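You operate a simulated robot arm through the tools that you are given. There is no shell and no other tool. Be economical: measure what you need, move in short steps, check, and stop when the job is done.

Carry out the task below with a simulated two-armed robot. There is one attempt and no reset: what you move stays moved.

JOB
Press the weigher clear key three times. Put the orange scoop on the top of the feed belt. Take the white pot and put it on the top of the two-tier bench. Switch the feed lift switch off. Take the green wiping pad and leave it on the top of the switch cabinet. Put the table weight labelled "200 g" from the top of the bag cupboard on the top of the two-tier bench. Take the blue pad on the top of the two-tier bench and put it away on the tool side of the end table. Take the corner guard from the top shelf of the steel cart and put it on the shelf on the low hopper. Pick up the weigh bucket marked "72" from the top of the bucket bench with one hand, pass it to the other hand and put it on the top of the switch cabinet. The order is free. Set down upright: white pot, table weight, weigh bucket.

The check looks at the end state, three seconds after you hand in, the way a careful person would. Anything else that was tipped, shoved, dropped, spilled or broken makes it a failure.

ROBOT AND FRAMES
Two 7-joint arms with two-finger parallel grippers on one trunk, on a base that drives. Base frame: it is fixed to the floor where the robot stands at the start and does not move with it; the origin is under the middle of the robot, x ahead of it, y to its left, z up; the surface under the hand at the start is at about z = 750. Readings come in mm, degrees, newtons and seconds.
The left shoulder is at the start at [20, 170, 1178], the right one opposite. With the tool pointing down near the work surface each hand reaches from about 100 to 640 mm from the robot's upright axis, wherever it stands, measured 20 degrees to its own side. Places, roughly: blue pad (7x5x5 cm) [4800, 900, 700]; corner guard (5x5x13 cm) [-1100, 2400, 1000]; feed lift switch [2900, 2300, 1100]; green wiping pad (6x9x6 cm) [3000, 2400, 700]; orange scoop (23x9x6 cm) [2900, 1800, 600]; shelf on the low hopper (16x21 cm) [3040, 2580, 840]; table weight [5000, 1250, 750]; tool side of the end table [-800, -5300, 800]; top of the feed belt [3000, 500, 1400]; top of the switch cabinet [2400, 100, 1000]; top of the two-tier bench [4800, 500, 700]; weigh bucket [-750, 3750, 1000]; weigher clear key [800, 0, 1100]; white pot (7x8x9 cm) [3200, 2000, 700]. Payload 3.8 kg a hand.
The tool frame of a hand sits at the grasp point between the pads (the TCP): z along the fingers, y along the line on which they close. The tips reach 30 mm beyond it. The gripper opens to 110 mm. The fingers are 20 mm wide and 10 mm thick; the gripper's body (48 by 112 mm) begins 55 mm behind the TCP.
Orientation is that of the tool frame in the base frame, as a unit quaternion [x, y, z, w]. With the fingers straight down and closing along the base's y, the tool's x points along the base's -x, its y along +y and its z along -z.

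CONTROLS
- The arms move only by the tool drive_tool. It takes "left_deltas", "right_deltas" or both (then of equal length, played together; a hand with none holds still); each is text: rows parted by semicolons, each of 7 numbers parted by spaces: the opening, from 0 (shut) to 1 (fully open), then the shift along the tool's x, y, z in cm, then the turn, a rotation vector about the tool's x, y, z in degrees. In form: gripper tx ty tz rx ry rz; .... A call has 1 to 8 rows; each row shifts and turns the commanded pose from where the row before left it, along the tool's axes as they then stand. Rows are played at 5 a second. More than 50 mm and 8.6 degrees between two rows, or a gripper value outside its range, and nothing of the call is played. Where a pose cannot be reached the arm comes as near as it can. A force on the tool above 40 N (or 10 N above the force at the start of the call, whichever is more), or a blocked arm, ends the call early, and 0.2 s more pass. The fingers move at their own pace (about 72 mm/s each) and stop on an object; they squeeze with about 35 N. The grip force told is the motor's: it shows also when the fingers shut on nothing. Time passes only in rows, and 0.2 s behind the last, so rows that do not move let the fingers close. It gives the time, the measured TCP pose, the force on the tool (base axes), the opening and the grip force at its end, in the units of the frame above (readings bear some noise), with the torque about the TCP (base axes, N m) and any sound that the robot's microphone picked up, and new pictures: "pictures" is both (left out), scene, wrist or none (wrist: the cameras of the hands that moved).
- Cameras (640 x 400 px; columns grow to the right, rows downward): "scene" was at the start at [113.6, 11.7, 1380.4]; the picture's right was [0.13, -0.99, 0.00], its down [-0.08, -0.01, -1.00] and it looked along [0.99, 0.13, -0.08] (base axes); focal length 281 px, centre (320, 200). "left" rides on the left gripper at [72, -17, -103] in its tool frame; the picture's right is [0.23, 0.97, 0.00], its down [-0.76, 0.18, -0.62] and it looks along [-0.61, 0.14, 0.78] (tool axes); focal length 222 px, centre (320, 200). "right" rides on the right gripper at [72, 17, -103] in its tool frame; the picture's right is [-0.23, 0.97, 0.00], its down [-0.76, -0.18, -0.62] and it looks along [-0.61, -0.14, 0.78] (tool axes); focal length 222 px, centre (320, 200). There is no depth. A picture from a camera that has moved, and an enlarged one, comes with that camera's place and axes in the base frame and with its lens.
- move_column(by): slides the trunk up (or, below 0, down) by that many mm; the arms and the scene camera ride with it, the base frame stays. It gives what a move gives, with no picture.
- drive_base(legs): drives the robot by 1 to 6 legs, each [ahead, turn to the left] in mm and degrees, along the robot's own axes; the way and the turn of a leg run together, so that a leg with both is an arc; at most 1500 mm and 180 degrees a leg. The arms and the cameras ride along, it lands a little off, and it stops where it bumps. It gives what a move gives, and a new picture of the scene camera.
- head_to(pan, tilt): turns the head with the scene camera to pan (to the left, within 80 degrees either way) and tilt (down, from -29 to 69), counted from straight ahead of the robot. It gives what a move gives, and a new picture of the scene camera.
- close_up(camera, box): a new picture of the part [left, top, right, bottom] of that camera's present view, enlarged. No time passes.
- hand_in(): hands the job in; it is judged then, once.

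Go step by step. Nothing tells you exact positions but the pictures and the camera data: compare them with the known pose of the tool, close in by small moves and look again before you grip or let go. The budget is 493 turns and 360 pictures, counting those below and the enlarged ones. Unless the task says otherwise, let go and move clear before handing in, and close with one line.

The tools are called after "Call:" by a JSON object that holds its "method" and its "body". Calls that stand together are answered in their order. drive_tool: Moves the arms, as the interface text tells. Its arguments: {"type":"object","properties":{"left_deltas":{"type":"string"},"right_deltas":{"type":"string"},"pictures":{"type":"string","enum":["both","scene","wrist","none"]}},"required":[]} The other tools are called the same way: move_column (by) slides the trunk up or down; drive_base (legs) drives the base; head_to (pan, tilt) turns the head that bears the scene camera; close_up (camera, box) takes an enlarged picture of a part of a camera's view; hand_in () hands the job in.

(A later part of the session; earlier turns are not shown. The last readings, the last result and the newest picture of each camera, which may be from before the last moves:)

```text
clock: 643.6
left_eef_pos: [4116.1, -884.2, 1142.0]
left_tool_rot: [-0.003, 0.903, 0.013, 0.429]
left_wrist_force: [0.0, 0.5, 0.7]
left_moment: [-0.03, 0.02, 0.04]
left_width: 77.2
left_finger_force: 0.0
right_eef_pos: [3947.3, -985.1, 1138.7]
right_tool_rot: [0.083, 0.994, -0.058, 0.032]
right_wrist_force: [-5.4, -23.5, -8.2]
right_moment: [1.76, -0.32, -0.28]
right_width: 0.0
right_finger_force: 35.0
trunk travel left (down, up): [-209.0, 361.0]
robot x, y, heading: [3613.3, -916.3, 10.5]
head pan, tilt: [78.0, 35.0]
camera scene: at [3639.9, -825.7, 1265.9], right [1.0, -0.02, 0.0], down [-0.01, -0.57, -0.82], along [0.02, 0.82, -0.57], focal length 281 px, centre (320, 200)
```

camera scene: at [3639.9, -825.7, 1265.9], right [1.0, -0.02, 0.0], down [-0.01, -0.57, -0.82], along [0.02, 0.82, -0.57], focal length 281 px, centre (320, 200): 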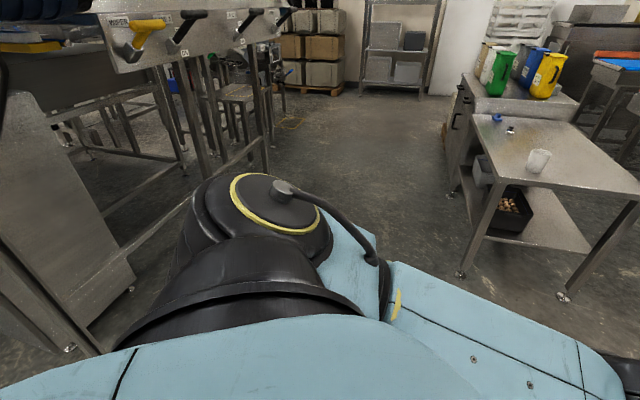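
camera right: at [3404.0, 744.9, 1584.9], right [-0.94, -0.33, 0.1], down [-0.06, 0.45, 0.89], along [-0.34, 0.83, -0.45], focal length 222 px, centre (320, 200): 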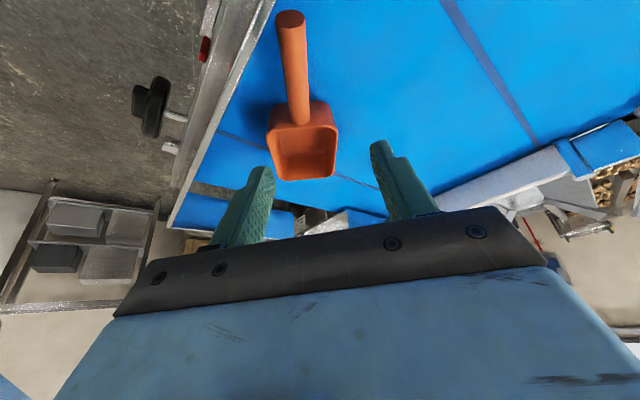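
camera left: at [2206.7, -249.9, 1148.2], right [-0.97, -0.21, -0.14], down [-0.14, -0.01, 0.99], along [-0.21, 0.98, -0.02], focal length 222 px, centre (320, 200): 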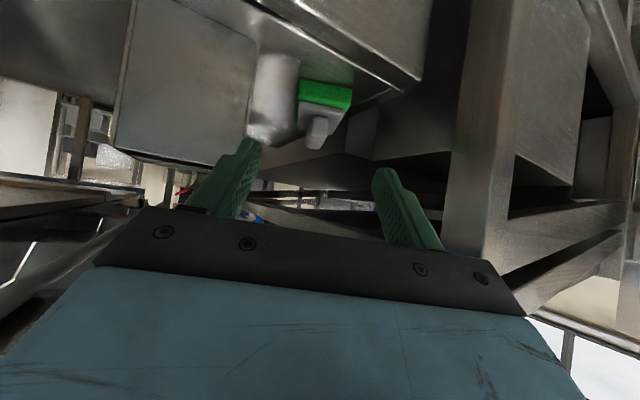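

Call:
{"method": "drive_tool", "body": {"right_deltas": "0 0 -3 0 0 0 0;0 0 -3 0 0 0 0;0 0 -3 0 0 0 0;0.5 0 0 0 0 0 0;0.5 0 0 0 0 0 0;0.5 0 0 0 0 0 0", "left_deltas": "0.5 0 0 0 0 8.5 0;0.5 0 0 0 0 8.5 0;0.5 0 0 -1 0 8.5 0;0.5 0 0 -1 0 8.5 0;0.5 2 0 -1 0 8.5 0;0.5 2 0 -1 0 8 0", "pictures": "none"}}

Call:
{"method": "move_column", "body": {"by": 66}}

Call:
{"method": "drive_base", "body": {"legs": [[0, 59], [650, 0], [0, 22], [1350, 0]]}}

Call:
{"method": "head_to", "body": {"pan": -40, "tilt": 25}}

```text
clock: 645.0
left_eef_pos: [4088.8, -894.7, 1159.4]
left_tool_rot: [-0.01, 1.0, 0.01, 0.003]
left_wrist_force: [-1.0, 0.9, -1.3]
left_moment: [-0.05, 0.0, 0.0]
left_width: 55.1
left_finger_force: 0.1
left hand out of reach, approached as far as the arm can: row 1
right_eef_pos: [3931.7, -1071.8, 1149.5]
right_tool_rot: [0.083, 0.994, -0.059, 0.033]
right_wrist_force: [0.0, 0.5, -0.9]
right_moment: [0.02, 0.02, -0.01]
right_width: 55.2
right_finger_force: 0.1
trunk travel left (down, up): [-209.0, 361.0]
robot x, y, heading: [3615.5, -914.2, 10.6]
head pan, tilt: [78.0, 35.0]
```

```text
clock: 646.0
left_eef_pos: [4090.1, -894.7, 1224.9]
left_tool_rot: [-0.009, 1.0, 0.011, 0.004]
left_wrist_force: [0.2, 0.4, 0.8]
left_moment: [0.01, 0.0, 0.0]
left_width: 55.2
left_finger_force: 0.1
right_eef_pos: [3930.5, -1072.5, 1215.1]
right_tool_rot: [0.083, 0.994, -0.059, 0.033]
right_wrist_force: [0.5, 0.6, 0.3]
right_moment: [0.04, -0.02, 0.01]
right_width: 55.1
right_finger_force: 0.0
trunk travel left (down, up): [-275.0, 295.0]
robot x, y, heading: [3616.1, -918.7, 11.0]
head pan, tilt: [78.0, 35.0]
```

```text
clock: 658.1
left_eef_pos: [3863.9, 1200.5, 1221.8]
left_tool_rot: [-0.657, 0.754, 0.019, -0.015]
left_wrist_force: [3.4, -2.1, -6.1]
left_moment: [0.09, 0.24, -0.01]
left_width: 54.8
left_finger_force: 0.1
right_eef_pos: [4010.1, 1021.4, 1214.6]
right_tool_rot: [-0.589, 0.806, -0.009, 0.059]
right_wrist_force: [0.7, -1.4, -2.3]
right_moment: [0.16, 0.0, 0.04]
right_width: 55.1
right_finger_force: 0.1
trunk travel left (down, up): [-275.0, 295.0]
robot x, y, heading: [3810.3, 751.7, 93.4]
head pan, tilt: [78.0, 35.0]
stopped in leg 4: the robot was blocked; the commanded pose is now the measured one
camera scene: at [3750.7, 764.6, 1333.0], right [0.15, 0.99, 0.01], down [0.55, -0.07, -0.83], along [-0.82, 0.13, -0.55], focal length 281 px, centre (320, 200)
```

scene: 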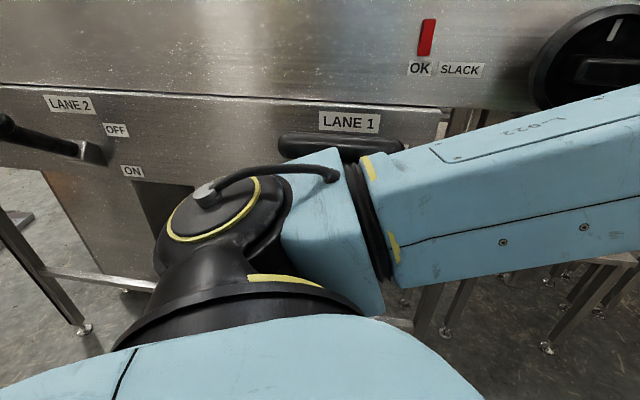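

```text
clock: 660.1
left_eef_pos: [3868.0, 1202.2, 1221.9]
left_tool_rot: [-0.656, 0.754, 0.02, -0.015]
left_wrist_force: [-1.7, 0.7, 3.6]
left_moment: [0.02, -0.09, 0.01]
left_width: 54.8
left_finger_force: 0.0
right_eef_pos: [4015.2, 1021.9, 1215.0]
right_tool_rot: [-0.589, 0.806, -0.01, 0.059]
right_wrist_force: [-1.1, 1.3, 2.1]
right_moment: [-0.08, -0.11, -0.02]
right_width: 54.9
right_finger_force: 0.0
trunk travel left (down, up): [-275.0, 295.0]
robot x, y, heading: [3806.2, 754.8, 93.0]
head pan, tilt: [-40.0, 25.0]
camera scene: at [3893.5, 825.5, 1346.6], right [0.8, -0.6, -0.03], down [-0.28, -0.32, -0.91], along [0.53, 0.73, -0.42], focal length 281 px, centre (320, 200)
```

scene: 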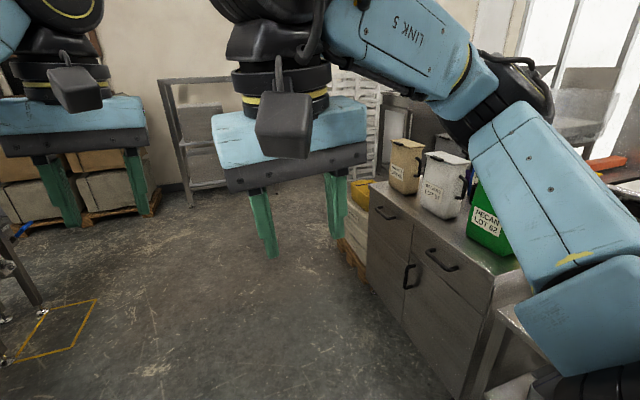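

The left arm came against the LANE 1 lever. I reverse along the same path and check the lever.

Call:
{"method": "drive_base", "body": {"legs": [[-350, 0]]}}

Call:
{"method": "head_to", "body": {"pan": 60, "tilt": 15}}

Call:
{"method": "close_up", "body": {"camera": "scene", "box": [160, 100, 640, 400]}}

```text
clock: 660.7
left_eef_pos: [3867.7, 1199.6, 1220.4]
left_tool_rot: [-0.653, 0.757, 0.017, -0.019]
left_wrist_force: [-0.1, 0.1, -2.0]
left_moment: [0.0, 0.1, 0.03]
left_width: 54.9
left_finger_force: 0.0
right_eef_pos: [4009.6, 1023.6, 1216.5]
right_tool_rot: [-0.59, 0.805, -0.013, 0.058]
right_wrist_force: [0.8, 0.0, -2.0]
right_moment: [0.03, 0.09, 0.01]
right_width: 55.2
right_finger_force: 0.0
trunk travel left (down, up): [-275.0, 295.0]
robot x, y, heading: [3810.4, 749.1, 93.3]
head pan, tilt: [-40.0, 25.0]
stopped in leg 1: the robot was blocked; the commanded pose is now the measured one
camera scene: at [3894.1, 827.4, 1348.7], right [0.8, -0.6, -0.02], down [-0.27, -0.33, -0.9], along [0.53, 0.73, -0.42], focal length 281 px, centre (320, 200)
```

scene: 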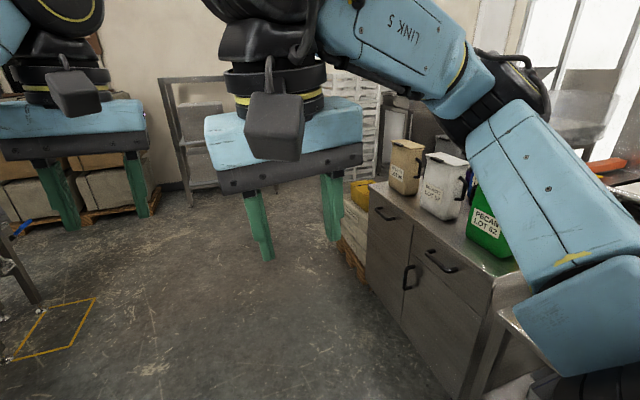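

```text
clock: 662.5
left_eef_pos: [3868.0, 1202.0, 1221.7]
left_tool_rot: [-0.654, 0.756, 0.018, -0.018]
left_wrist_force: [0.1, 0.0, 0.3]
left_moment: [-0.01, 0.0, -0.06]
left_width: 55.3
left_finger_force: 0.0
right_eef_pos: [4012.3, 1024.5, 1215.3]
right_tool_rot: [-0.589, 0.806, -0.01, 0.06]
right_wrist_force: [-0.4, -0.1, 0.4]
right_moment: [0.0, 0.0, -0.02]
right_width: 54.8
right_finger_force: 0.0
trunk travel left (down, up): [-275.0, 295.0]
robot x, y, heading: [3809.3, 746.5, 93.2]
head pan, tilt: [60.0, 15.0]
camera scene: at [3755.5, 795.6, 1366.4], right [0.45, 0.89, 0.0], down [0.21, -0.1, -0.97], along [-0.87, 0.44, -0.23], focal length 281 px, centre (320, 200)
```

scene: 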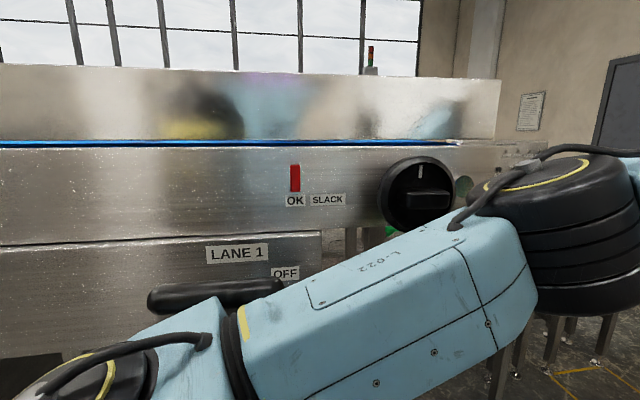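

```text
1.33 times, centred on (400, 250) of scene
camera zoom: at [3755.5, 795.6, 1366.4], right [0.45, 0.89, 0.0], down [0.21, -0.1, -0.97], along [-0.87, 0.44, -0.23], focal length 374 px, centre (213, 133)
```

zoom: 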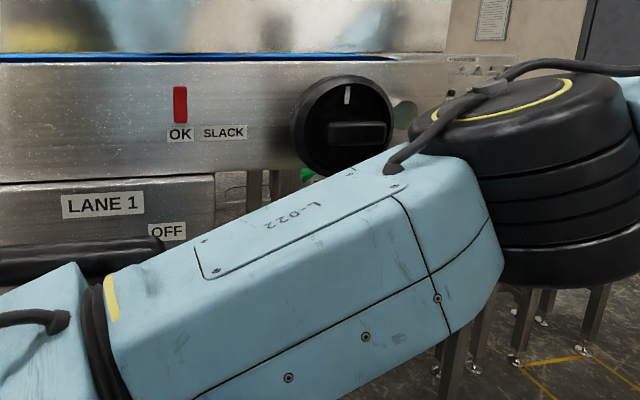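

I swing both hands to the right to pull the left arm off the lever.

Call:
{"method": "drive_tool", "body": {"right_deltas": "0.5 -1 -3 0 0 0 0;0.5 -1 -3 0 0 0 0;0.5 -1 -3 0 0 0 0;0.5 -1 -3 0 0 0 0", "left_deltas": "0.5 -1 -3 0 0 0 0;0.5 -1 -3 0 0 0 0;0.5 -1 -3 0 0 0 0;0.5 -1 -3 0 0 0 0", "pictures": "scene"}}

```text
clock: 663.5
left_eef_pos: [3898.7, 1217.4, 1217.7]
left_tool_rot: [-0.655, 0.756, 0.009, -0.012]
left_wrist_force: [-0.7, 0.7, 0.1]
left_moment: [-0.01, -0.02, -0.02]
left_width: 55.0
left_finger_force: 0.2
left hand out of reach, approached as far as the arm can: row 2, 3, 4
right_eef_pos: [4118.0, 1032.2, 1232.7]
right_tool_rot: [-0.588, 0.806, -0.018, 0.063]
right_wrist_force: [0.3, -0.7, 0.6]
right_moment: [-0.04, 0.01, -0.01]
right_width: 55.0
right_finger_force: 0.1
trunk travel left (down, up): [-275.0, 295.0]
robot x, y, heading: [3807.5, 746.7, 93.0]
head pan, tilt: [60.0, 15.0]
camera scene: at [3732.5, 805.3, 1364.9], right [0.45, 0.89, 0.0], down [0.23, -0.11, -0.97], along [-0.86, 0.44, -0.25], focal length 281 px, centre (320, 200)
```

scene: 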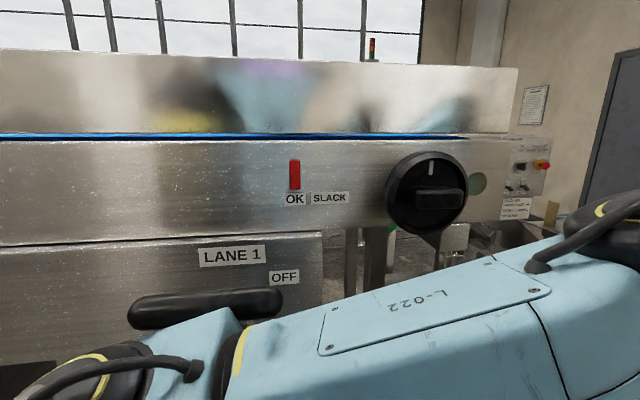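

The lever is unmoved; the arm sits just beneath its bar. I lower the trunk to get clear below it, then back out.

Call:
{"method": "move_column", "body": {"by": -150}}

Call:
{"method": "close_up", "body": {"camera": "scene", "box": [0, 0, 640, 400]}}

```text
clock: 665.2
left_eef_pos: [3894.3, 1224.2, 1064.3]
left_tool_rot: [-0.655, 0.756, 0.004, -0.013]
left_wrist_force: [-0.5, 0.5, 0.0]
left_moment: [0.02, 0.01, 0.06]
left_width: 54.8
left_finger_force: 0.1
right_eef_pos: [4113.3, 1037.3, 1081.5]
right_tool_rot: [-0.589, 0.805, -0.022, 0.063]
right_wrist_force: [0.2, -0.9, -0.1]
right_moment: [0.01, -0.01, 0.05]
right_width: 55.1
right_finger_force: 0.1
trunk travel left (down, up): [-125.0, 445.0]
robot x, y, heading: [3809.0, 749.0, 93.3]
head pan, tilt: [60.0, 15.0]
```

```text
1.00 times, centred on (320, 200) of scene (not enlarged: the box is as wide or as high as the picture)
camera zoom: at [3726.9, 812.5, 1214.0], right [0.45, 0.89, 0.0], down [0.23, -0.12, -0.97], along [-0.86, 0.44, -0.26], focal length 281 px, centre (320, 200)
```

zoom: 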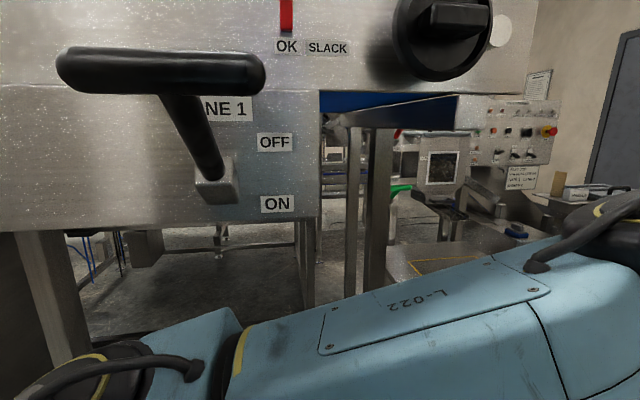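

Call:
{"method": "drive_base", "body": {"legs": [[-350, 0]]}}

Call:
{"method": "close_up", "body": {"camera": "scene", "box": [0, 0, 640, 400]}}

```text
clock: 667.5
left_eef_pos: [3915.0, 871.3, 1063.8]
left_tool_rot: [-0.653, 0.757, 0.005, -0.013]
left_wrist_force: [-0.1, 0.4, 0.1]
left_moment: [0.02, 0.01, -0.02]
left_width: 55.0
left_finger_force: 0.0
right_eef_pos: [4132.5, 683.9, 1081.8]
right_tool_rot: [-0.587, 0.806, -0.023, 0.064]
right_wrist_force: [-0.3, 0.3, 0.2]
right_moment: [-0.01, -0.01, -0.01]
right_width: 54.9
right_finger_force: 0.0
trunk travel left (down, up): [-125.0, 445.0]
robot x, y, heading: [3826.5, 394.3, 92.7]
head pan, tilt: [60.0, 15.0]
camera scene: at [3745.7, 459.9, 1214.0], right [0.46, 0.89, 0.0], down [0.23, -0.12, -0.97], along [-0.86, 0.44, -0.26], focal length 281 px, centre (320, 200)
```

scene: 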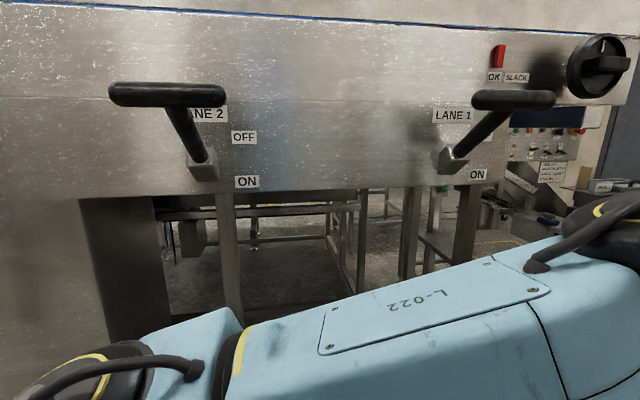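

```text
1.00 times, centred on (320, 200) of scene (not enlarged: the box is as wide or as high as the picture)
camera zoom: at [3745.7, 459.9, 1214.0], right [0.46, 0.89, 0.0], down [0.23, -0.12, -0.97], along [-0.86, 0.44, -0.26], focal length 281 px, centre (320, 200)
```

zoom: 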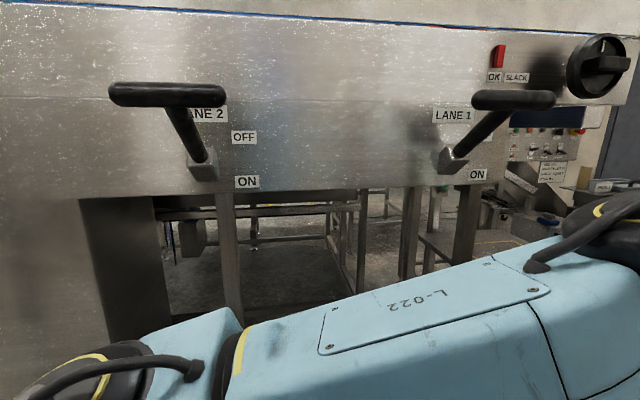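

Levers are all still OFF. I raise the trunk again and drive to the bench, well clear of the wall.

Call:
{"method": "move_column", "body": {"by": 150}}

Call:
{"method": "drive_base", "body": {"legs": [[0, -40], [420, 0], [0, 20], [440, 0], [0, -90]]}}

Call:
{"method": "head_to", "body": {"pan": 0, "tilt": 35}}

```text
clock: 669.3
left_eef_pos: [3913.4, 871.4, 1213.7]
left_tool_rot: [-0.654, 0.757, 0.005, -0.013]
left_wrist_force: [0.6, -0.2, -0.2]
left_moment: [-0.01, -0.02, 0.0]
left_width: 55.1
left_finger_force: 0.0
right_eef_pos: [4133.4, 684.9, 1232.1]
right_tool_rot: [-0.588, 0.806, -0.024, 0.063]
right_wrist_force: [-0.4, 0.2, 1.1]
right_moment: [-0.02, 0.03, 0.0]
right_width: 55.1
right_finger_force: 0.0
trunk travel left (down, up): [-275.0, 295.0]
robot x, y, heading: [3827.2, 398.9, 93.0]
head pan, tilt: [60.0, 15.0]
```

```text
clock: 680.8
left_eef_pos: [4607.8, 890.1, 1212.7]
left_tool_rot: [0.243, 0.97, 0.014, -0.004]
left_wrist_force: [-0.2, -0.1, 0.4]
left_moment: [-0.01, 0.02, 0.02]
left_width: 55.0
left_finger_force: 0.1
right_eef_pos: [4358.7, 747.2, 1232.2]
right_tool_rot: [0.322, 0.944, -0.065, 0.017]
right_wrist_force: [0.4, 0.1, 0.3]
right_moment: [0.0, 0.0, 0.0]
right_width: 55.2
right_finger_force: 0.2
trunk travel left (down, up): [-275.0, 295.0]
robot x, y, heading: [4190.5, 1133.6, -17.0]
head pan, tilt: [60.0, 15.0]
camera scene: at [4281.3, 1188.9, 1363.9], right [0.68, -0.73, 0.0], down [-0.19, -0.18, -0.97], along [0.71, 0.66, -0.26], focal length 281 px, centre (320, 200)
```

scene: 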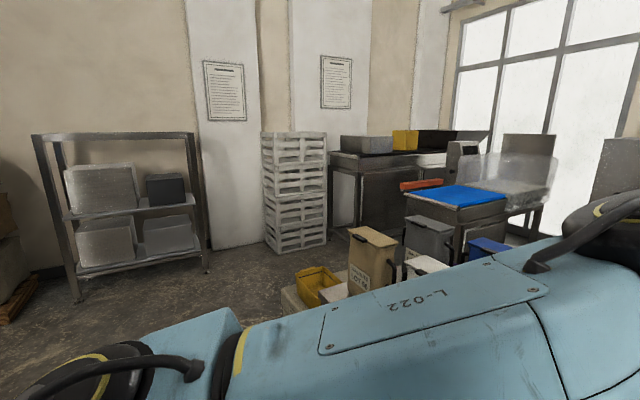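

```text
clock: 682.1
left_eef_pos: [4608.6, 889.3, 1214.8]
left_tool_rot: [0.243, 0.97, 0.013, -0.005]
left_wrist_force: [1.3, -0.4, -0.7]
left_moment: [0.02, 0.01, -0.01]
left_width: 55.0
left_finger_force: 0.0
right_eef_pos: [4358.6, 747.4, 1233.4]
right_tool_rot: [0.322, 0.944, -0.064, 0.017]
right_wrist_force: [0.2, 0.5, -0.1]
right_moment: [0.01, 0.0, -0.02]
right_width: 55.0
right_finger_force: 0.1
trunk travel left (down, up): [-275.0, 295.0]
robot x, y, heading: [4191.9, 1129.3, -16.9]
head pan, tilt: [0.0, 35.0]
camera scene: at [4297.4, 1099.7, 1332.0], right [-0.29, -0.96, 0.0], down [-0.55, 0.17, -0.82], along [0.78, -0.24, -0.57], focal length 281 px, centre (320, 200)
```

scene: 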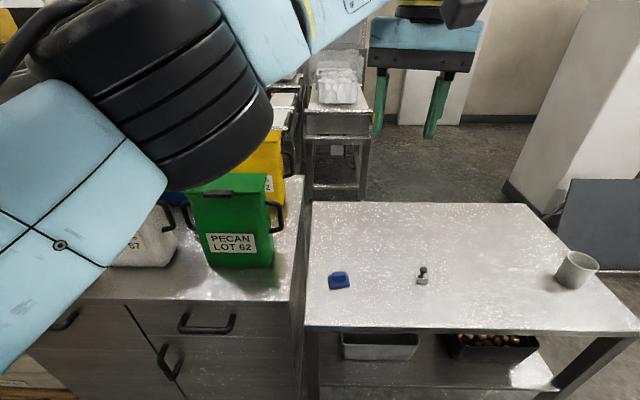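

Call:
{"method": "drive_base", "body": {"legs": [[65, 0]]}}

Call:
{"method": "close_up", "body": {"camera": "scene", "box": [310, 270, 374, 320]}}

Call:
{"method": "close_up", "body": {"camera": "left", "box": [0, 0, 640, 400]}}

```text
clock: 683.1
left_eef_pos: [4671.8, 869.4, 1213.6]
left_tool_rot: [0.244, 0.97, 0.014, -0.004]
left_wrist_force: [0.0, -0.3, 0.2]
left_moment: [0.01, 0.02, 0.0]
left_width: 55.1
left_finger_force: 0.1
right_eef_pos: [4423.1, 728.2, 1232.1]
right_tool_rot: [0.323, 0.944, -0.065, 0.016]
right_wrist_force: [-0.4, -0.3, -0.1]
right_moment: [0.01, 0.02, 0.03]
right_width: 55.2
right_finger_force: 0.0
trunk travel left (down, up): [-275.0, 295.0]
robot x, y, heading: [4254.0, 1111.2, -17.3]
head pan, tilt: [0.0, 35.0]
camera scene: at [4361.3, 1080.0, 1331.8], right [-0.29, -0.96, 0.0], down [-0.55, 0.17, -0.82], along [0.78, -0.24, -0.57], focal length 281 px, centre (320, 200)
```

scene: 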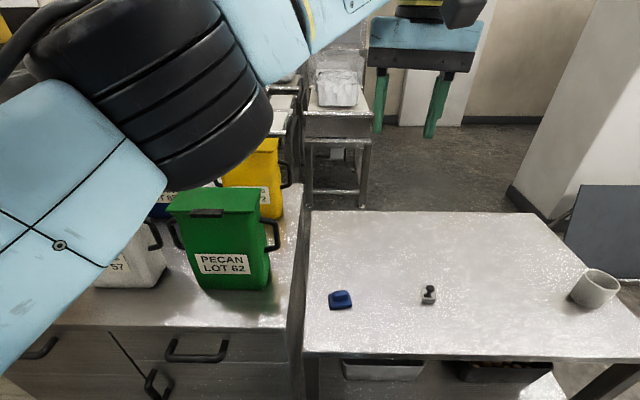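

```text
8.00 times, centred on (342, 295) of scene
camera zoom: at [4361.3, 1080.0, 1331.8], right [-0.29, -0.96, 0.0], down [-0.55, 0.17, -0.82], along [0.78, -0.24, -0.57], focal length 2247 px, centre (144, -560)
```

zoom: 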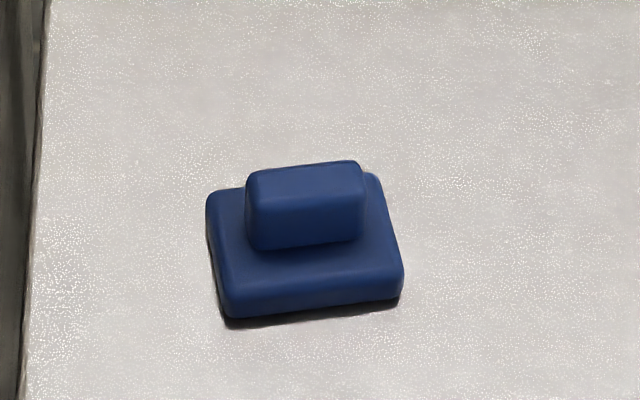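

```text
1.00 times, centred on (320, 200) of left (not enlarged: the box is as wide or as high as the picture)
camera zoom: at [4600.5, 887.1, 1317.4], right [0.26, 0.96, 0.03], down [0.76, -0.22, 0.62], along [0.6, -0.14, -0.79], focal length 222 px, centre (320, 200)
```

zoom: 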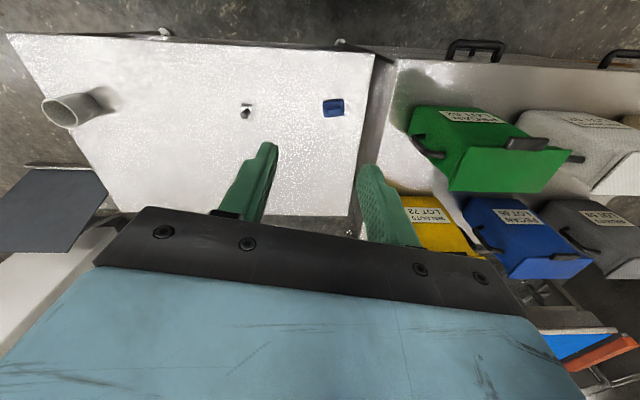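

Call:
{"method": "drive_tool", "body": {"left_deltas": "0.85 0 0 3 0 0 -6;0.85 0 0 3 0 0 -6;0.85 0 0 3 0 0 -6;0.85 -2.6 1.04 3 0 0 0;0.85 -2.6 1.04 3 0 0 0;0.85 -2.6 1.04 3 0 0 0;0.85 -2.5 1.04 3 0 0 0;0.85 0 0 5 0 0 0", "pictures": "none"}}

Call:
{"method": "drive_tool", "body": {"left_deltas": "0.85 0 0 5 0 0 0;0.85 0 0 5 0 0 0", "pictures": "both"}}

```text
clock: 684.9
left_eef_pos: [4778.8, 901.6, 952.9]
left_tool_rot: [0.09, 0.996, 0.014, -0.001]
left_wrist_force: [-0.3, 0.3, 0.4]
left_moment: [0.0, 0.04, 0.02]
left_width: 93.4
left_finger_force: 0.1
right_eef_pos: [4422.2, 728.2, 1231.9]
right_tool_rot: [0.322, 0.944, -0.066, 0.018]
right_wrist_force: [0.6, -0.2, 0.0]
right_moment: [0.04, 0.03, 0.02]
right_width: 54.8
right_finger_force: 0.1
trunk travel left (down, up): [-275.0, 295.0]
robot x, y, heading: [4255.4, 1113.1, -17.1]
head pan, tilt: [0.0, 35.0]
```

```text
clock: 685.5
left_eef_pos: [4775.1, 908.6, 869.3]
left_tool_rot: [0.09, 0.996, 0.014, -0.001]
left_wrist_force: [0.4, 0.8, -0.6]
left_moment: [0.02, -0.01, 0.03]
left_width: 93.7
left_finger_force: 0.1
left hand out of reach, approached as far as the arm can: row 2
right_eef_pos: [4421.6, 730.2, 1233.6]
right_tool_rot: [0.322, 0.944, -0.065, 0.017]
right_wrist_force: [-0.5, -0.7, -0.6]
right_moment: [-0.01, 0.01, -0.01]
right_width: 55.1
right_finger_force: 0.1
trunk travel left (down, up): [-275.0, 295.0]
robot x, y, heading: [4255.6, 1115.4, -17.0]
head pan, tilt: [0.0, 35.0]
camera scene: at [4360.3, 1080.8, 1331.9], right [-0.29, -0.96, 0.0], down [-0.55, 0.17, -0.82], along [0.78, -0.24, -0.57], focal length 281 px, centre (320, 200)
camera left: at [4702.1, 903.7, 972.0], right [-0.05, 1.0, 0.03], down [0.78, 0.02, 0.62], along [0.62, 0.05, -0.78], focal length 222 px, centre (320, 200)
```

scene: 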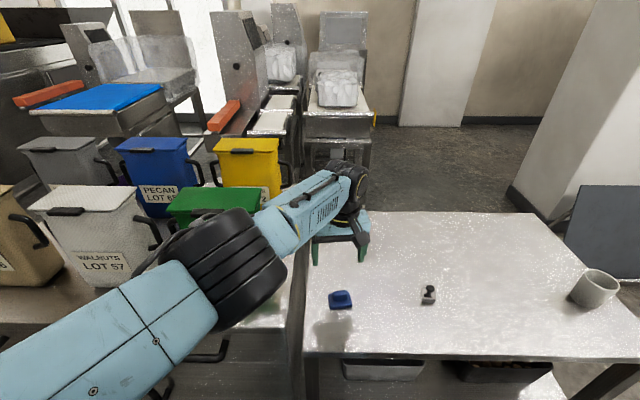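
left: 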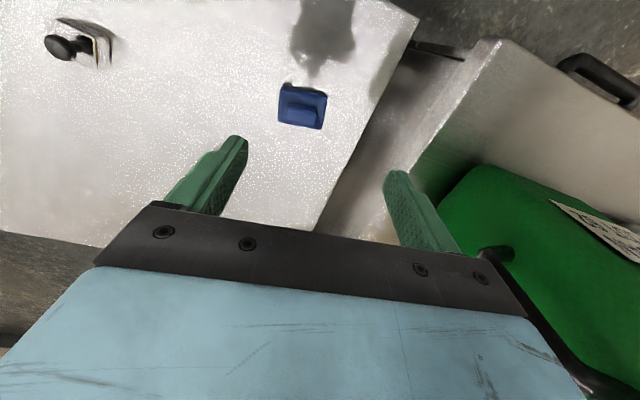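

The left elbow would come close to the green bag, so I switch to the right hand. I withdraw the left first.

Call:
{"method": "drive_tool", "body": {"left_deltas": "0.85 0 0 -5 0 0 0;0.85 0 0 -5 0 0 0;0.85 0 0 -5 0 0 0;0.85 0 0 -5 0 0 0;0.85 0 0 -5 0 0 0;0.85 3 0 -4 0 0 0;0.5 4 0 -2 0 0 0;0.5 4 0 -2 0 0 0", "pictures": "none"}}

Call:
{"method": "drive_tool", "body": {"left_deltas": "0.5 4.5 0 0 0 0 0;0.5 4.5 0 0 0 0 0;0.5 0 3 -2 0 0 0;0.5 0 3 -2 0 0 0", "right_deltas": "0.85 0 0 2 3 -2.5 0;0.85 0 0 2 3 -2.5 0;0.85 0 0 2 0 0 0;0.85 0 0 2 0 0 0", "pictures": "scene"}}

```text
clock: 687.3
left_eef_pos: [4655.8, 923.3, 1193.2]
left_tool_rot: [0.089, 0.996, 0.016, -0.001]
left_wrist_force: [-0.2, 0.7, -0.8]
left_moment: [0.0, 0.01, 0.0]
left_width: 54.8
left_finger_force: 0.1
left hand out of reach, approached as far as the arm can: row 4, 5
right_eef_pos: [4421.0, 729.1, 1232.4]
right_tool_rot: [0.322, 0.944, -0.066, 0.018]
right_wrist_force: [-0.4, -0.8, 0.0]
right_moment: [0.02, 0.02, -0.03]
right_width: 55.1
right_finger_force: 0.0
trunk travel left (down, up): [-275.0, 295.0]
robot x, y, heading: [4255.3, 1109.5, -17.1]
head pan, tilt: [0.0, 35.0]
```

```text
clock: 688.3
left_eef_pos: [4577.4, 999.8, 1235.9]
left_tool_rot: [0.09, 0.996, 0.014, -0.001]
left_wrist_force: [0.0, -0.4, 0.3]
left_moment: [0.02, 0.0, -0.01]
left_width: 55.1
left_finger_force: 0.0
right_eef_pos: [4421.7, 710.3, 1154.6]
right_tool_rot: [0.319, 0.938, -0.128, 0.043]
right_wrist_force: [0.5, 0.2, 0.0]
right_moment: [-0.03, -0.02, 0.01]
right_width: 93.3
right_finger_force: 0.0
trunk travel left (down, up): [-275.0, 295.0]
robot x, y, heading: [4253.8, 1113.6, -17.0]
head pan, tilt: [0.0, 35.0]
camera scene: at [4360.0, 1080.8, 1332.0], right [-0.29, -0.96, 0.0], down [-0.55, 0.17, -0.82], along [0.78, -0.24, -0.57], focal length 281 px, centre (320, 200)
```

scene: 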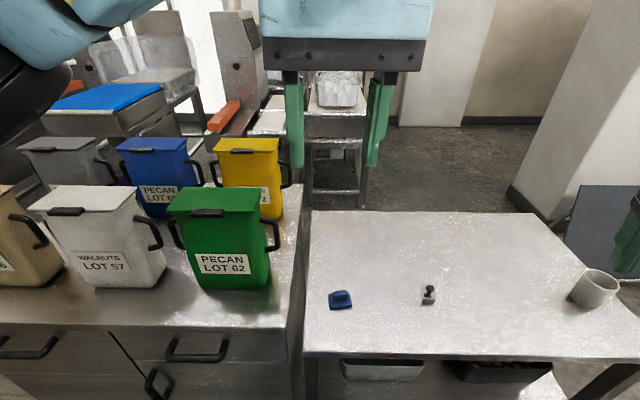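

Call:
{"method": "drive_tool", "body": {"left_deltas": "0.5 2 3 -2.5 0 0 0;0.5 2 3 -2.5 0 0 0;0.5 2 3 -2.5 0 0 0;0.5 2 3 -2.5 0 0 0;0.5 0 0 0 0 0 0;0.5 0 0 0 0 0 0", "right_deltas": "0.85 0 0 0 -6.2 4.7 0;0.85 0 0 0 -6.2 4.7 0;0.85 0 0 0 0 0 -6.8;0.85 0 0 0 0 0 -6.8;0.85 0 0 0 0 0 -6.8;0.85 0 0 0 0 0 -6.6", "pictures": "none"}}

```text
clock: 689.3
left_eef_pos: [4534.5, 1120.3, 1327.1]
left_tool_rot: [0.075, 0.997, 0.02, -0.002]
left_wrist_force: [12.8, -13.7, -13.0]
left_moment: [1.58, 0.19, 1.41]
left_width: 55.1
left_finger_force: 0.1
right_eef_pos: [4421.2, 712.2, 1156.0]
right_tool_rot: [0.223, 0.975, 0.001, -0.001]
right_wrist_force: [0.1, -1.1, 1.0]
right_moment: [0.0, 0.02, 0.02]
right_width: 93.5
right_finger_force: 0.1
trunk travel left (down, up): [-275.0, 295.0]
robot x, y, heading: [4255.1, 1115.7, -17.1]
head pan, tilt: [0.0, 35.0]
stopped in row 4 (left hand): the force on the tool passed its limit at 51 N (the readings are from after the stop); the commanded pose is now the measured one
```

Call:
{"method": "drive_tool", "body": {"left_deltas": "0.5 -3 2 0 0 0 0;0.5 -2 3 0 0 0 0;0.5 0 3 0 0 0 0;0.5 0 3 0 0 0 0", "right_deltas": "0.85 -4 2 0 0 0 -6.8;0.85 -4 2 0 0 0 -6.6;0.85 -4 2 0 0 0 0;0.85 -4 2 0 0 0 0", "pictures": "scene"}}

```text
clock: 690.3
left_eef_pos: [4601.2, 1223.9, 1331.2]
left_tool_rot: [0.079, 0.997, 0.017, -0.002]
left_wrist_force: [0.0, 1.6, 0.1]
left_moment: [0.01, -0.01, 0.01]
left_width: 55.3
left_finger_force: 0.1
right_eef_pos: [4597.6, 741.9, 1154.1]
right_tool_rot: [0.107, 0.994, 0.0, -0.001]
right_wrist_force: [0.0, 0.0, 0.2]
right_moment: [-0.01, -0.01, 0.01]
right_width: 93.6
right_finger_force: 0.0
trunk travel left (down, up): [-275.0, 295.0]
robot x, y, heading: [4256.6, 1111.4, -17.0]
head pan, tilt: [0.0, 35.0]
camera scene: at [4360.8, 1081.7, 1331.9], right [-0.29, -0.96, 0.0], down [-0.55, 0.17, -0.82], along [0.78, -0.24, -0.57], focal length 281 px, centre (320, 200)
```

scene: 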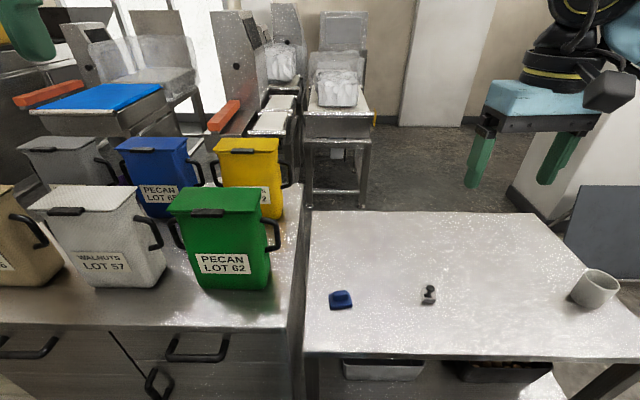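

Call:
{"method": "drive_tool", "body": {"right_deltas": "0.85 -1.84 2.32 3.3 0 0 0;0.85 -1.84 2.32 3.3 0 0 0;0.85 -1.84 2.32 3.3 0 0 0;0.85 -1.84 2.32 3.3 0 0 0;0.85 -1.84 2.32 3.3 0 0 0;0.85 -1.84 2.32 3.3 0 0 0;0.85 -1.84 2.32 3.3 0 0 0;0.85 -1.84 2.32 3.3 0 0 0", "pictures": "both"}}

```text
clock: 692.1
left_eef_pos: [4601.0, 1223.2, 1330.5]
left_tool_rot: [0.079, 0.997, 0.017, -0.002]
left_wrist_force: [0.2, -0.4, -0.1]
left_moment: [-0.04, 0.07, 0.0]
left_width: 54.9
left_finger_force: 0.1
right_eef_pos: [4783.3, 891.0, 890.2]
right_tool_rot: [0.108, 0.994, 0.001, -0.001]
right_wrist_force: [-0.2, -0.3, 0.9]
right_moment: [-0.03, 0.02, 0.01]
right_width: 93.5
right_finger_force: 0.0
trunk travel left (down, up): [-275.0, 295.0]
robot x, y, heading: [4253.3, 1113.0, -17.0]
head pan, tilt: [0.0, 35.0]
camera scene: at [4360.7, 1081.4, 1331.9], right [-0.29, -0.96, 0.0], down [-0.55, 0.17, -0.82], along [0.78, -0.24, -0.57], focal length 281 px, centre (320, 200)
camera right: at [4715.5, 922.2, 992.5], right [0.43, 0.9, 0.0], down [0.71, -0.34, 0.62], along [0.56, -0.27, -0.78], focal length 222 px, centre (320, 200)
```

scene: 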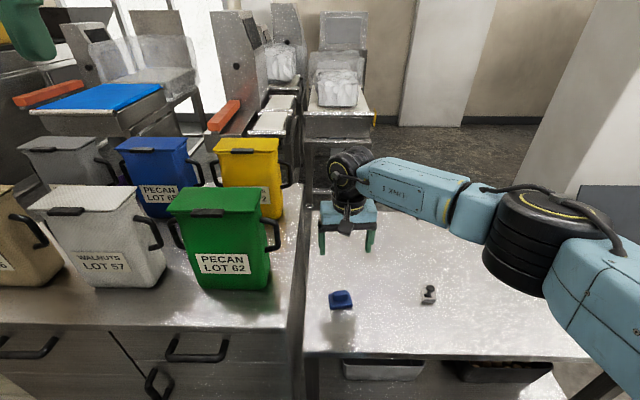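
right: 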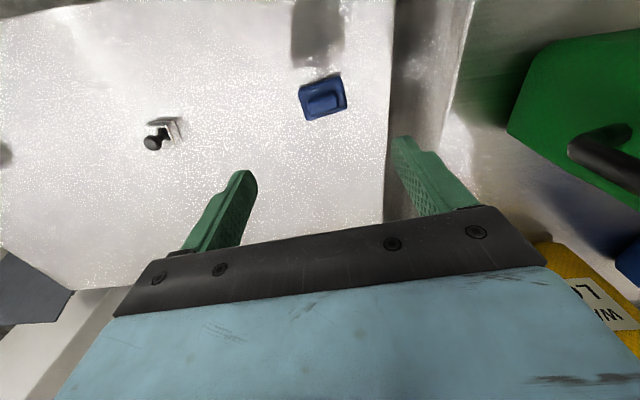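

Call:
{"method": "drive_tool", "body": {"right_deltas": "0.85 0 0 4 0 0 0;0.85 0 0 4 0 0 0;0.85 0 0 4 0 0 0;0.85 0 0 3 0 0 0", "pictures": "both"}}

```text
clock: 693.1
left_eef_pos: [4600.8, 1220.9, 1330.1]
left_tool_rot: [0.079, 0.997, 0.017, -0.001]
left_wrist_force: [-0.1, 0.0, 1.0]
left_moment: [-0.02, -0.03, -0.02]
left_width: 54.9
left_finger_force: 0.1
right_eef_pos: [4774.4, 891.2, 743.0]
right_tool_rot: [0.108, 0.994, 0.001, 0.0]
right_wrist_force: [0.6, -0.3, 0.4]
right_moment: [0.03, -0.02, 0.0]
right_width: 93.5
right_finger_force: 0.1
right hand out of reach, approached as far as the arm can: row 4
trunk travel left (down, up): [-275.0, 295.0]
robot x, y, heading: [4249.3, 1112.5, -16.7]
head pan, tilt: [0.0, 35.0]
camera scene: at [4359.9, 1079.4, 1331.9], right [-0.29, -0.96, 0.0], down [-0.55, 0.17, -0.82], along [0.78, -0.24, -0.57], focal length 281 px, centre (320, 200)
camera right: at [4707.1, 921.4, 846.6], right [0.43, 0.9, 0.0], down [0.71, -0.34, 0.62], along [0.56, -0.27, -0.78], focal length 222 px, centre (320, 200)
```

scene: 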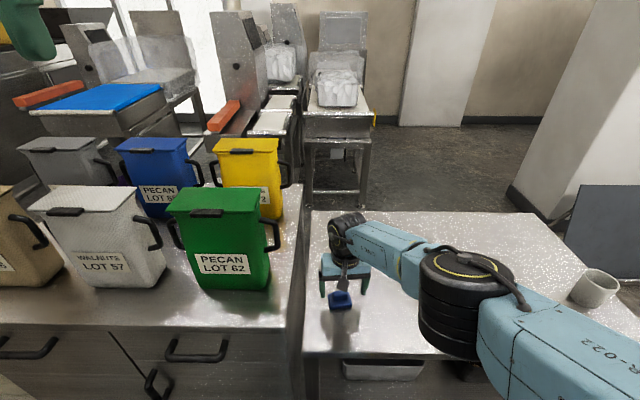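
right: 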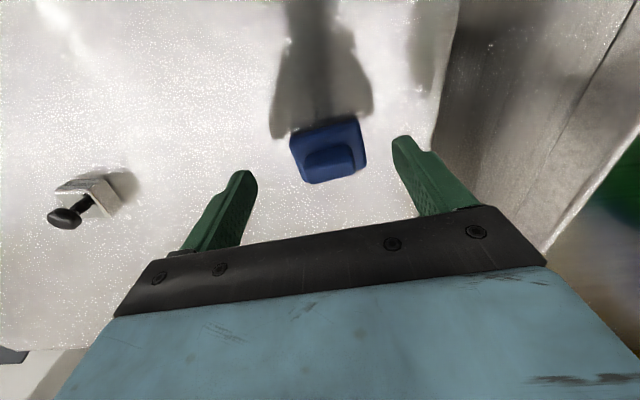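

To keep the elbow clear of the weight, I grip the pad by its raised handle instead.

Call:
{"method": "drive_tool", "body": {"right_deltas": "0.85 -0.8 0 1 0 0 0;0.85 0 0 1 0 0 0", "pictures": "wrist"}}

```text
clock: 693.7
left_eef_pos: [4601.2, 1223.1, 1331.1]
left_tool_rot: [0.079, 0.997, 0.018, -0.002]
left_wrist_force: [-0.3, 0.0, 0.3]
left_moment: [-0.01, 0.03, -0.01]
left_width: 55.1
left_finger_force: 0.1
right_eef_pos: [4769.9, 891.5, 729.4]
right_tool_rot: [0.109, 0.994, 0.0, -0.001]
right_wrist_force: [0.4, 0.3, 0.6]
right_moment: [0.01, -0.02, -0.01]
right_width: 93.6
right_finger_force: 0.1
right hand out of reach, approached as far as the arm can: row 1
trunk travel left (down, up): [-275.0, 295.0]
robot x, y, heading: [4257.0, 1111.5, -17.1]
head pan, tilt: [0.0, 35.0]
camera right: at [4701.5, 921.6, 831.4], right [0.43, 0.9, 0.0], down [0.71, -0.34, 0.62], along [0.56, -0.27, -0.78], focal length 222 px, centre (320, 200)
```

right: 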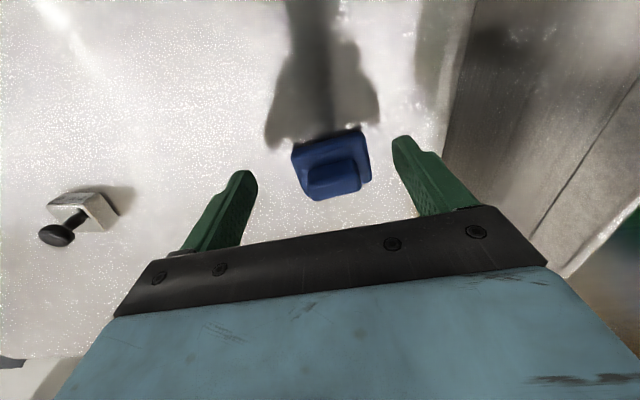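

Call:
{"method": "drive_base", "body": {"legs": [[20, 0]]}}

Call:
{"method": "drive_tool", "body": {"right_deltas": "0.85 0 0 0.7 0 0 0", "pictures": "wrist"}}

```text
clock: 694.5
left_eef_pos: [4621.6, 1215.5, 1330.2]
left_tool_rot: [0.079, 0.997, 0.018, -0.002]
left_wrist_force: [-0.1, -0.5, 0.7]
left_moment: [0.02, 0.07, 0.0]
left_width: 54.9
left_finger_force: 0.1
right_eef_pos: [4788.1, 884.8, 728.2]
right_tool_rot: [0.108, 0.994, 0.001, -0.001]
right_wrist_force: [1.3, -0.7, 0.2]
right_moment: [-0.06, 0.02, 0.02]
right_width: 93.6
right_finger_force: 0.1
trunk travel left (down, up): [-275.0, 295.0]
robot x, y, heading: [4273.2, 1106.9, -17.0]
head pan, tilt: [0.0, 35.0]
camera scene: at [4380.9, 1074.1, 1331.8], right [-0.29, -0.96, 0.0], down [-0.55, 0.17, -0.82], along [0.78, -0.24, -0.57], focal length 281 px, centre (320, 200)
```

scene: 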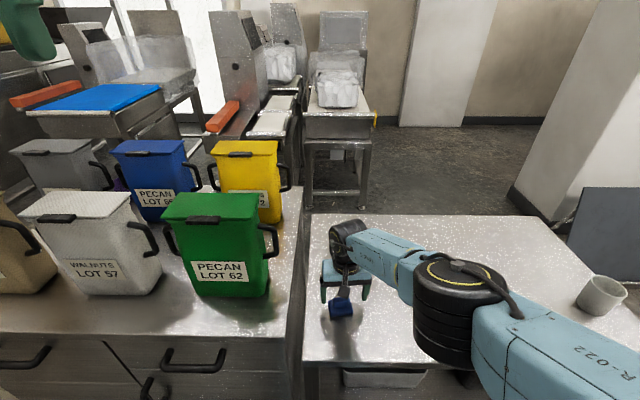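

```text
clock: 694.9
left_eef_pos: [4619.8, 1216.4, 1330.1]
left_tool_rot: [0.079, 0.997, 0.018, -0.001]
left_wrist_force: [0.3, 0.7, -0.2]
left_moment: [0.0, 0.05, -0.02]
left_width: 54.7
left_finger_force: 0.1
right_eef_pos: [4783.6, 883.6, 721.6]
right_tool_rot: [0.108, 0.994, 0.001, 0.0]
right_wrist_force: [-0.2, -0.6, -0.8]
right_moment: [0.0, 0.0, 0.01]
right_width: 93.6
right_finger_force: 0.1
right hand out of reach, approached as far as the arm can: row 1
trunk travel left (down, up): [-275.0, 295.0]
robot x, y, heading: [4273.4, 1108.0, -17.1]
head pan, tilt: [0.0, 35.0]
camera right: at [4715.8, 914.7, 824.9], right [0.43, 0.9, 0.0], down [0.71, -0.34, 0.62], along [0.56, -0.27, -0.78], focal length 222 px, centre (320, 200)
```

right: 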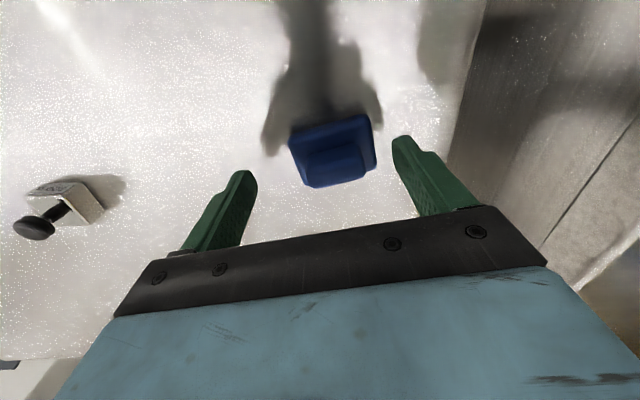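

Call:
{"method": "drive_tool", "body": {"right_deltas": "0.85 0 0.9 0 0 0 0;0 0 0 0 0 0 0;0 0 0 0 0 0 0;0 0 0 0 0 0 0;0 0 0 0 0 0 0", "pictures": "wrist"}}

```text
clock: 696.1
left_eef_pos: [4620.4, 1216.6, 1330.8]
left_tool_rot: [0.079, 0.997, 0.017, -0.002]
left_wrist_force: [0.2, 0.1, 0.1]
left_moment: [0.03, 0.03, 0.0]
left_width: 54.8
left_finger_force: 0.2
right_eef_pos: [4786.1, 892.0, 722.0]
right_tool_rot: [0.109, 0.994, 0.001, 0.0]
right_wrist_force: [0.0, -0.2, 0.4]
right_moment: [0.04, 0.01, 0.02]
right_width: 39.5
right_finger_force: 34.2
trunk travel left (down, up): [-275.0, 295.0]
robot x, y, heading: [4275.5, 1105.4, -17.0]
head pan, tilt: [0.0, 35.0]
camera right: at [4718.1, 923.0, 825.1], right [0.43, 0.9, 0.0], down [0.71, -0.34, 0.62], along [0.56, -0.27, -0.78], focal length 222 px, centre (320, 200)
```

right: 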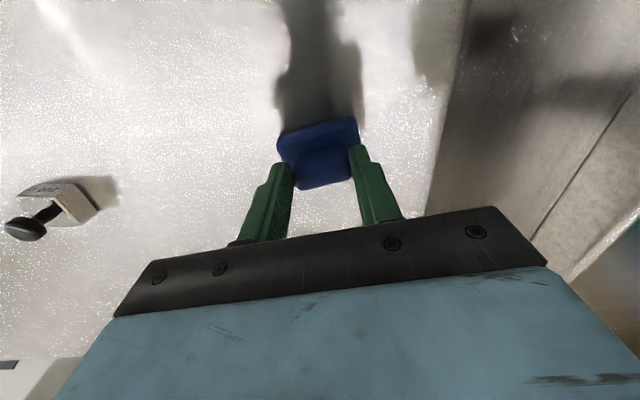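

Call:
{"method": "drive_tool", "body": {"right_deltas": "0 0 0 -3 0 0 0;0 0 0 -4 0 0 0;0 0 0 -4.5 0 0 0;0 0 0 -4.5 0 0 0;0 0 0 -4.5 0 0 0;0 2 0 -4.5 0 0 0;0 3 0 -4 0 0 0;0 3 0 -4 0 0 0", "pictures": "both"}}

```text
clock: 697.9
left_eef_pos: [4618.9, 1216.4, 1331.3]
left_tool_rot: [0.08, 0.997, 0.018, -0.002]
left_wrist_force: [0.4, -0.7, 0.8]
left_moment: [0.01, 0.01, 0.02]
left_width: 55.0
left_finger_force: 0.1
right_eef_pos: [4704.5, 907.4, 1052.6]
right_tool_rot: [0.108, 0.994, 0.0, 0.0]
right_wrist_force: [0.0, -0.4, -0.8]
right_moment: [-0.02, -0.01, 0.02]
right_width: 39.0
right_finger_force: 35.0
trunk travel left (down, up): [-275.0, 295.0]
robot x, y, heading: [4273.3, 1109.4, -17.1]
head pan, tilt: [0.0, 35.0]
camera scene: at [4379.1, 1074.5, 1332.0], right [-0.29, -0.96, 0.0], down [-0.55, 0.17, -0.82], along [0.78, -0.24, -0.57], focal length 281 px, centre (320, 200)
camera right: at [4637.1, 938.3, 1154.6], right [0.43, 0.9, 0.0], down [0.71, -0.34, 0.62], along [0.56, -0.27, -0.78], focal length 222 px, centre (320, 200)
```

scene: 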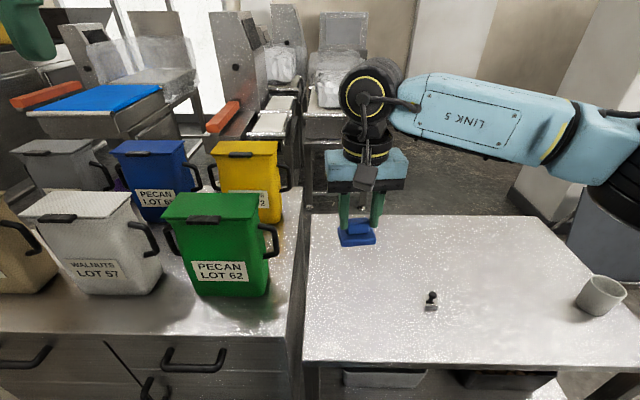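
right: 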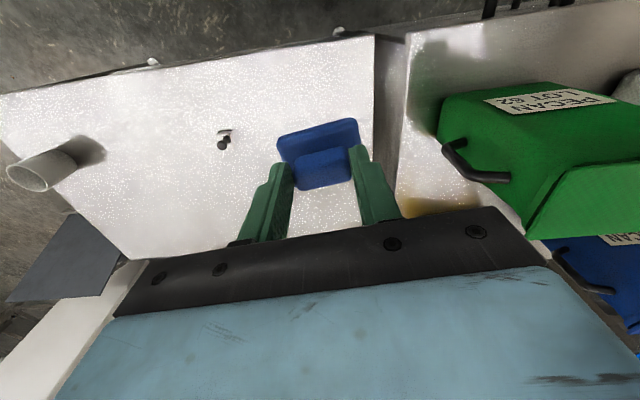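

The blue pad is in the right hand; weight and pot stand. I drive back down the corridor and around the belt end, then toward the far end table.

Call:
{"method": "drive_base", "body": {"legs": [[0, -84], [640, 0], [0, -10], [1320, 0]]}}

Call:
{"method": "drive_base", "body": {"legs": [[150, 0], [0, -69], [900, 0], [0, -17], [420, 0]]}}

```text
clock: 711.9
left_eef_pos: [3728.6, -1082.9, 1331.7]
left_tool_rot: [0.787, 0.617, 0.013, 0.011]
left_wrist_force: [0.0, 0.0, -0.4]
left_moment: [0.03, 0.0, -0.02]
left_width: 55.1
left_finger_force: 0.0
right_eef_pos: [3414.8, -1142.0, 1050.8]
right_tool_rot: [0.804, 0.594, 0.001, 0.0]
right_wrist_force: [-0.4, 0.2, -0.6]
right_moment: [-0.02, -0.01, -0.01]
right_width: 38.9
right_finger_force: 35.0
trunk travel left (down, up): [-275.0, 295.0]
robot x, y, heading: [3650.0, -729.5, -111.6]
head pan, tilt: [0.0, 35.0]
camera scene: at [3609.0, -830.4, 1331.9], right [-0.93, 0.37, 0.0], down [0.21, 0.53, -0.82], along [-0.3, -0.76, -0.57], focal length 281 px, centre (320, 200)
```

scene: 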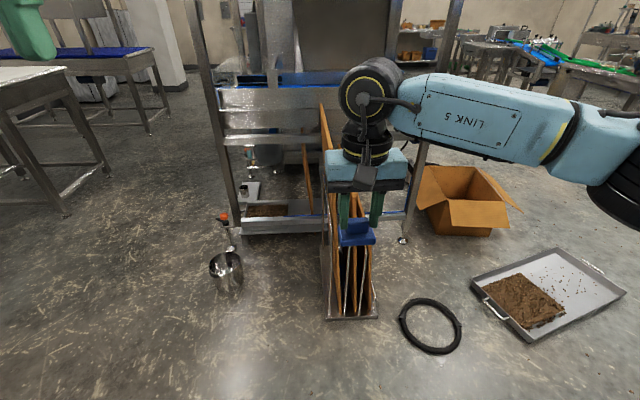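

```text
clock: 723.8
left_eef_pos: [1947.3, -856.7, 1330.3]
left_tool_rot: [0.997, -0.079, 0.001, 0.018]
left_wrist_force: [-0.5, -1.0, -0.5]
left_moment: [-0.02, 0.0, -0.03]
left_width: 55.3
left_finger_force: 0.0
right_eef_pos: [1862.0, -548.1, 1050.6]
right_tool_rot: [0.994, -0.107, 0.001, 0.002]
right_wrist_force: [0.7, 0.3, -0.1]
right_moment: [-0.01, -0.01, 0.01]
right_width: 38.9
right_finger_force: 35.4
trunk travel left (down, up): [-275.0, 295.0]
robot x, y, heading: [2294.0, -746.8, 162.8]
head pan, tilt: [0.0, 35.0]
camera scene: at [2191.3, -714.7, 1331.9], right [0.29, 0.96, 0.0], down [0.55, -0.17, -0.82], along [-0.78, 0.24, -0.57], focal length 281 px, centre (320, 200)
```

scene: 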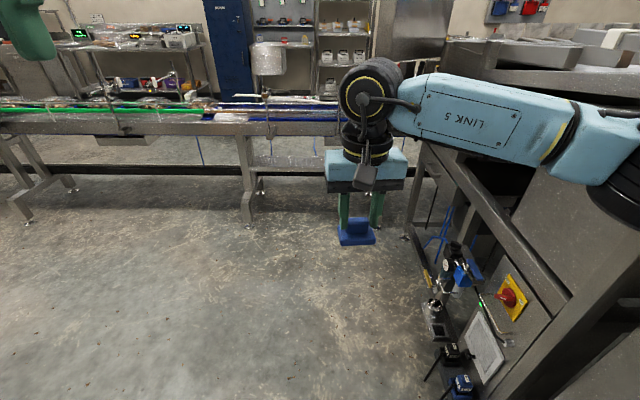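

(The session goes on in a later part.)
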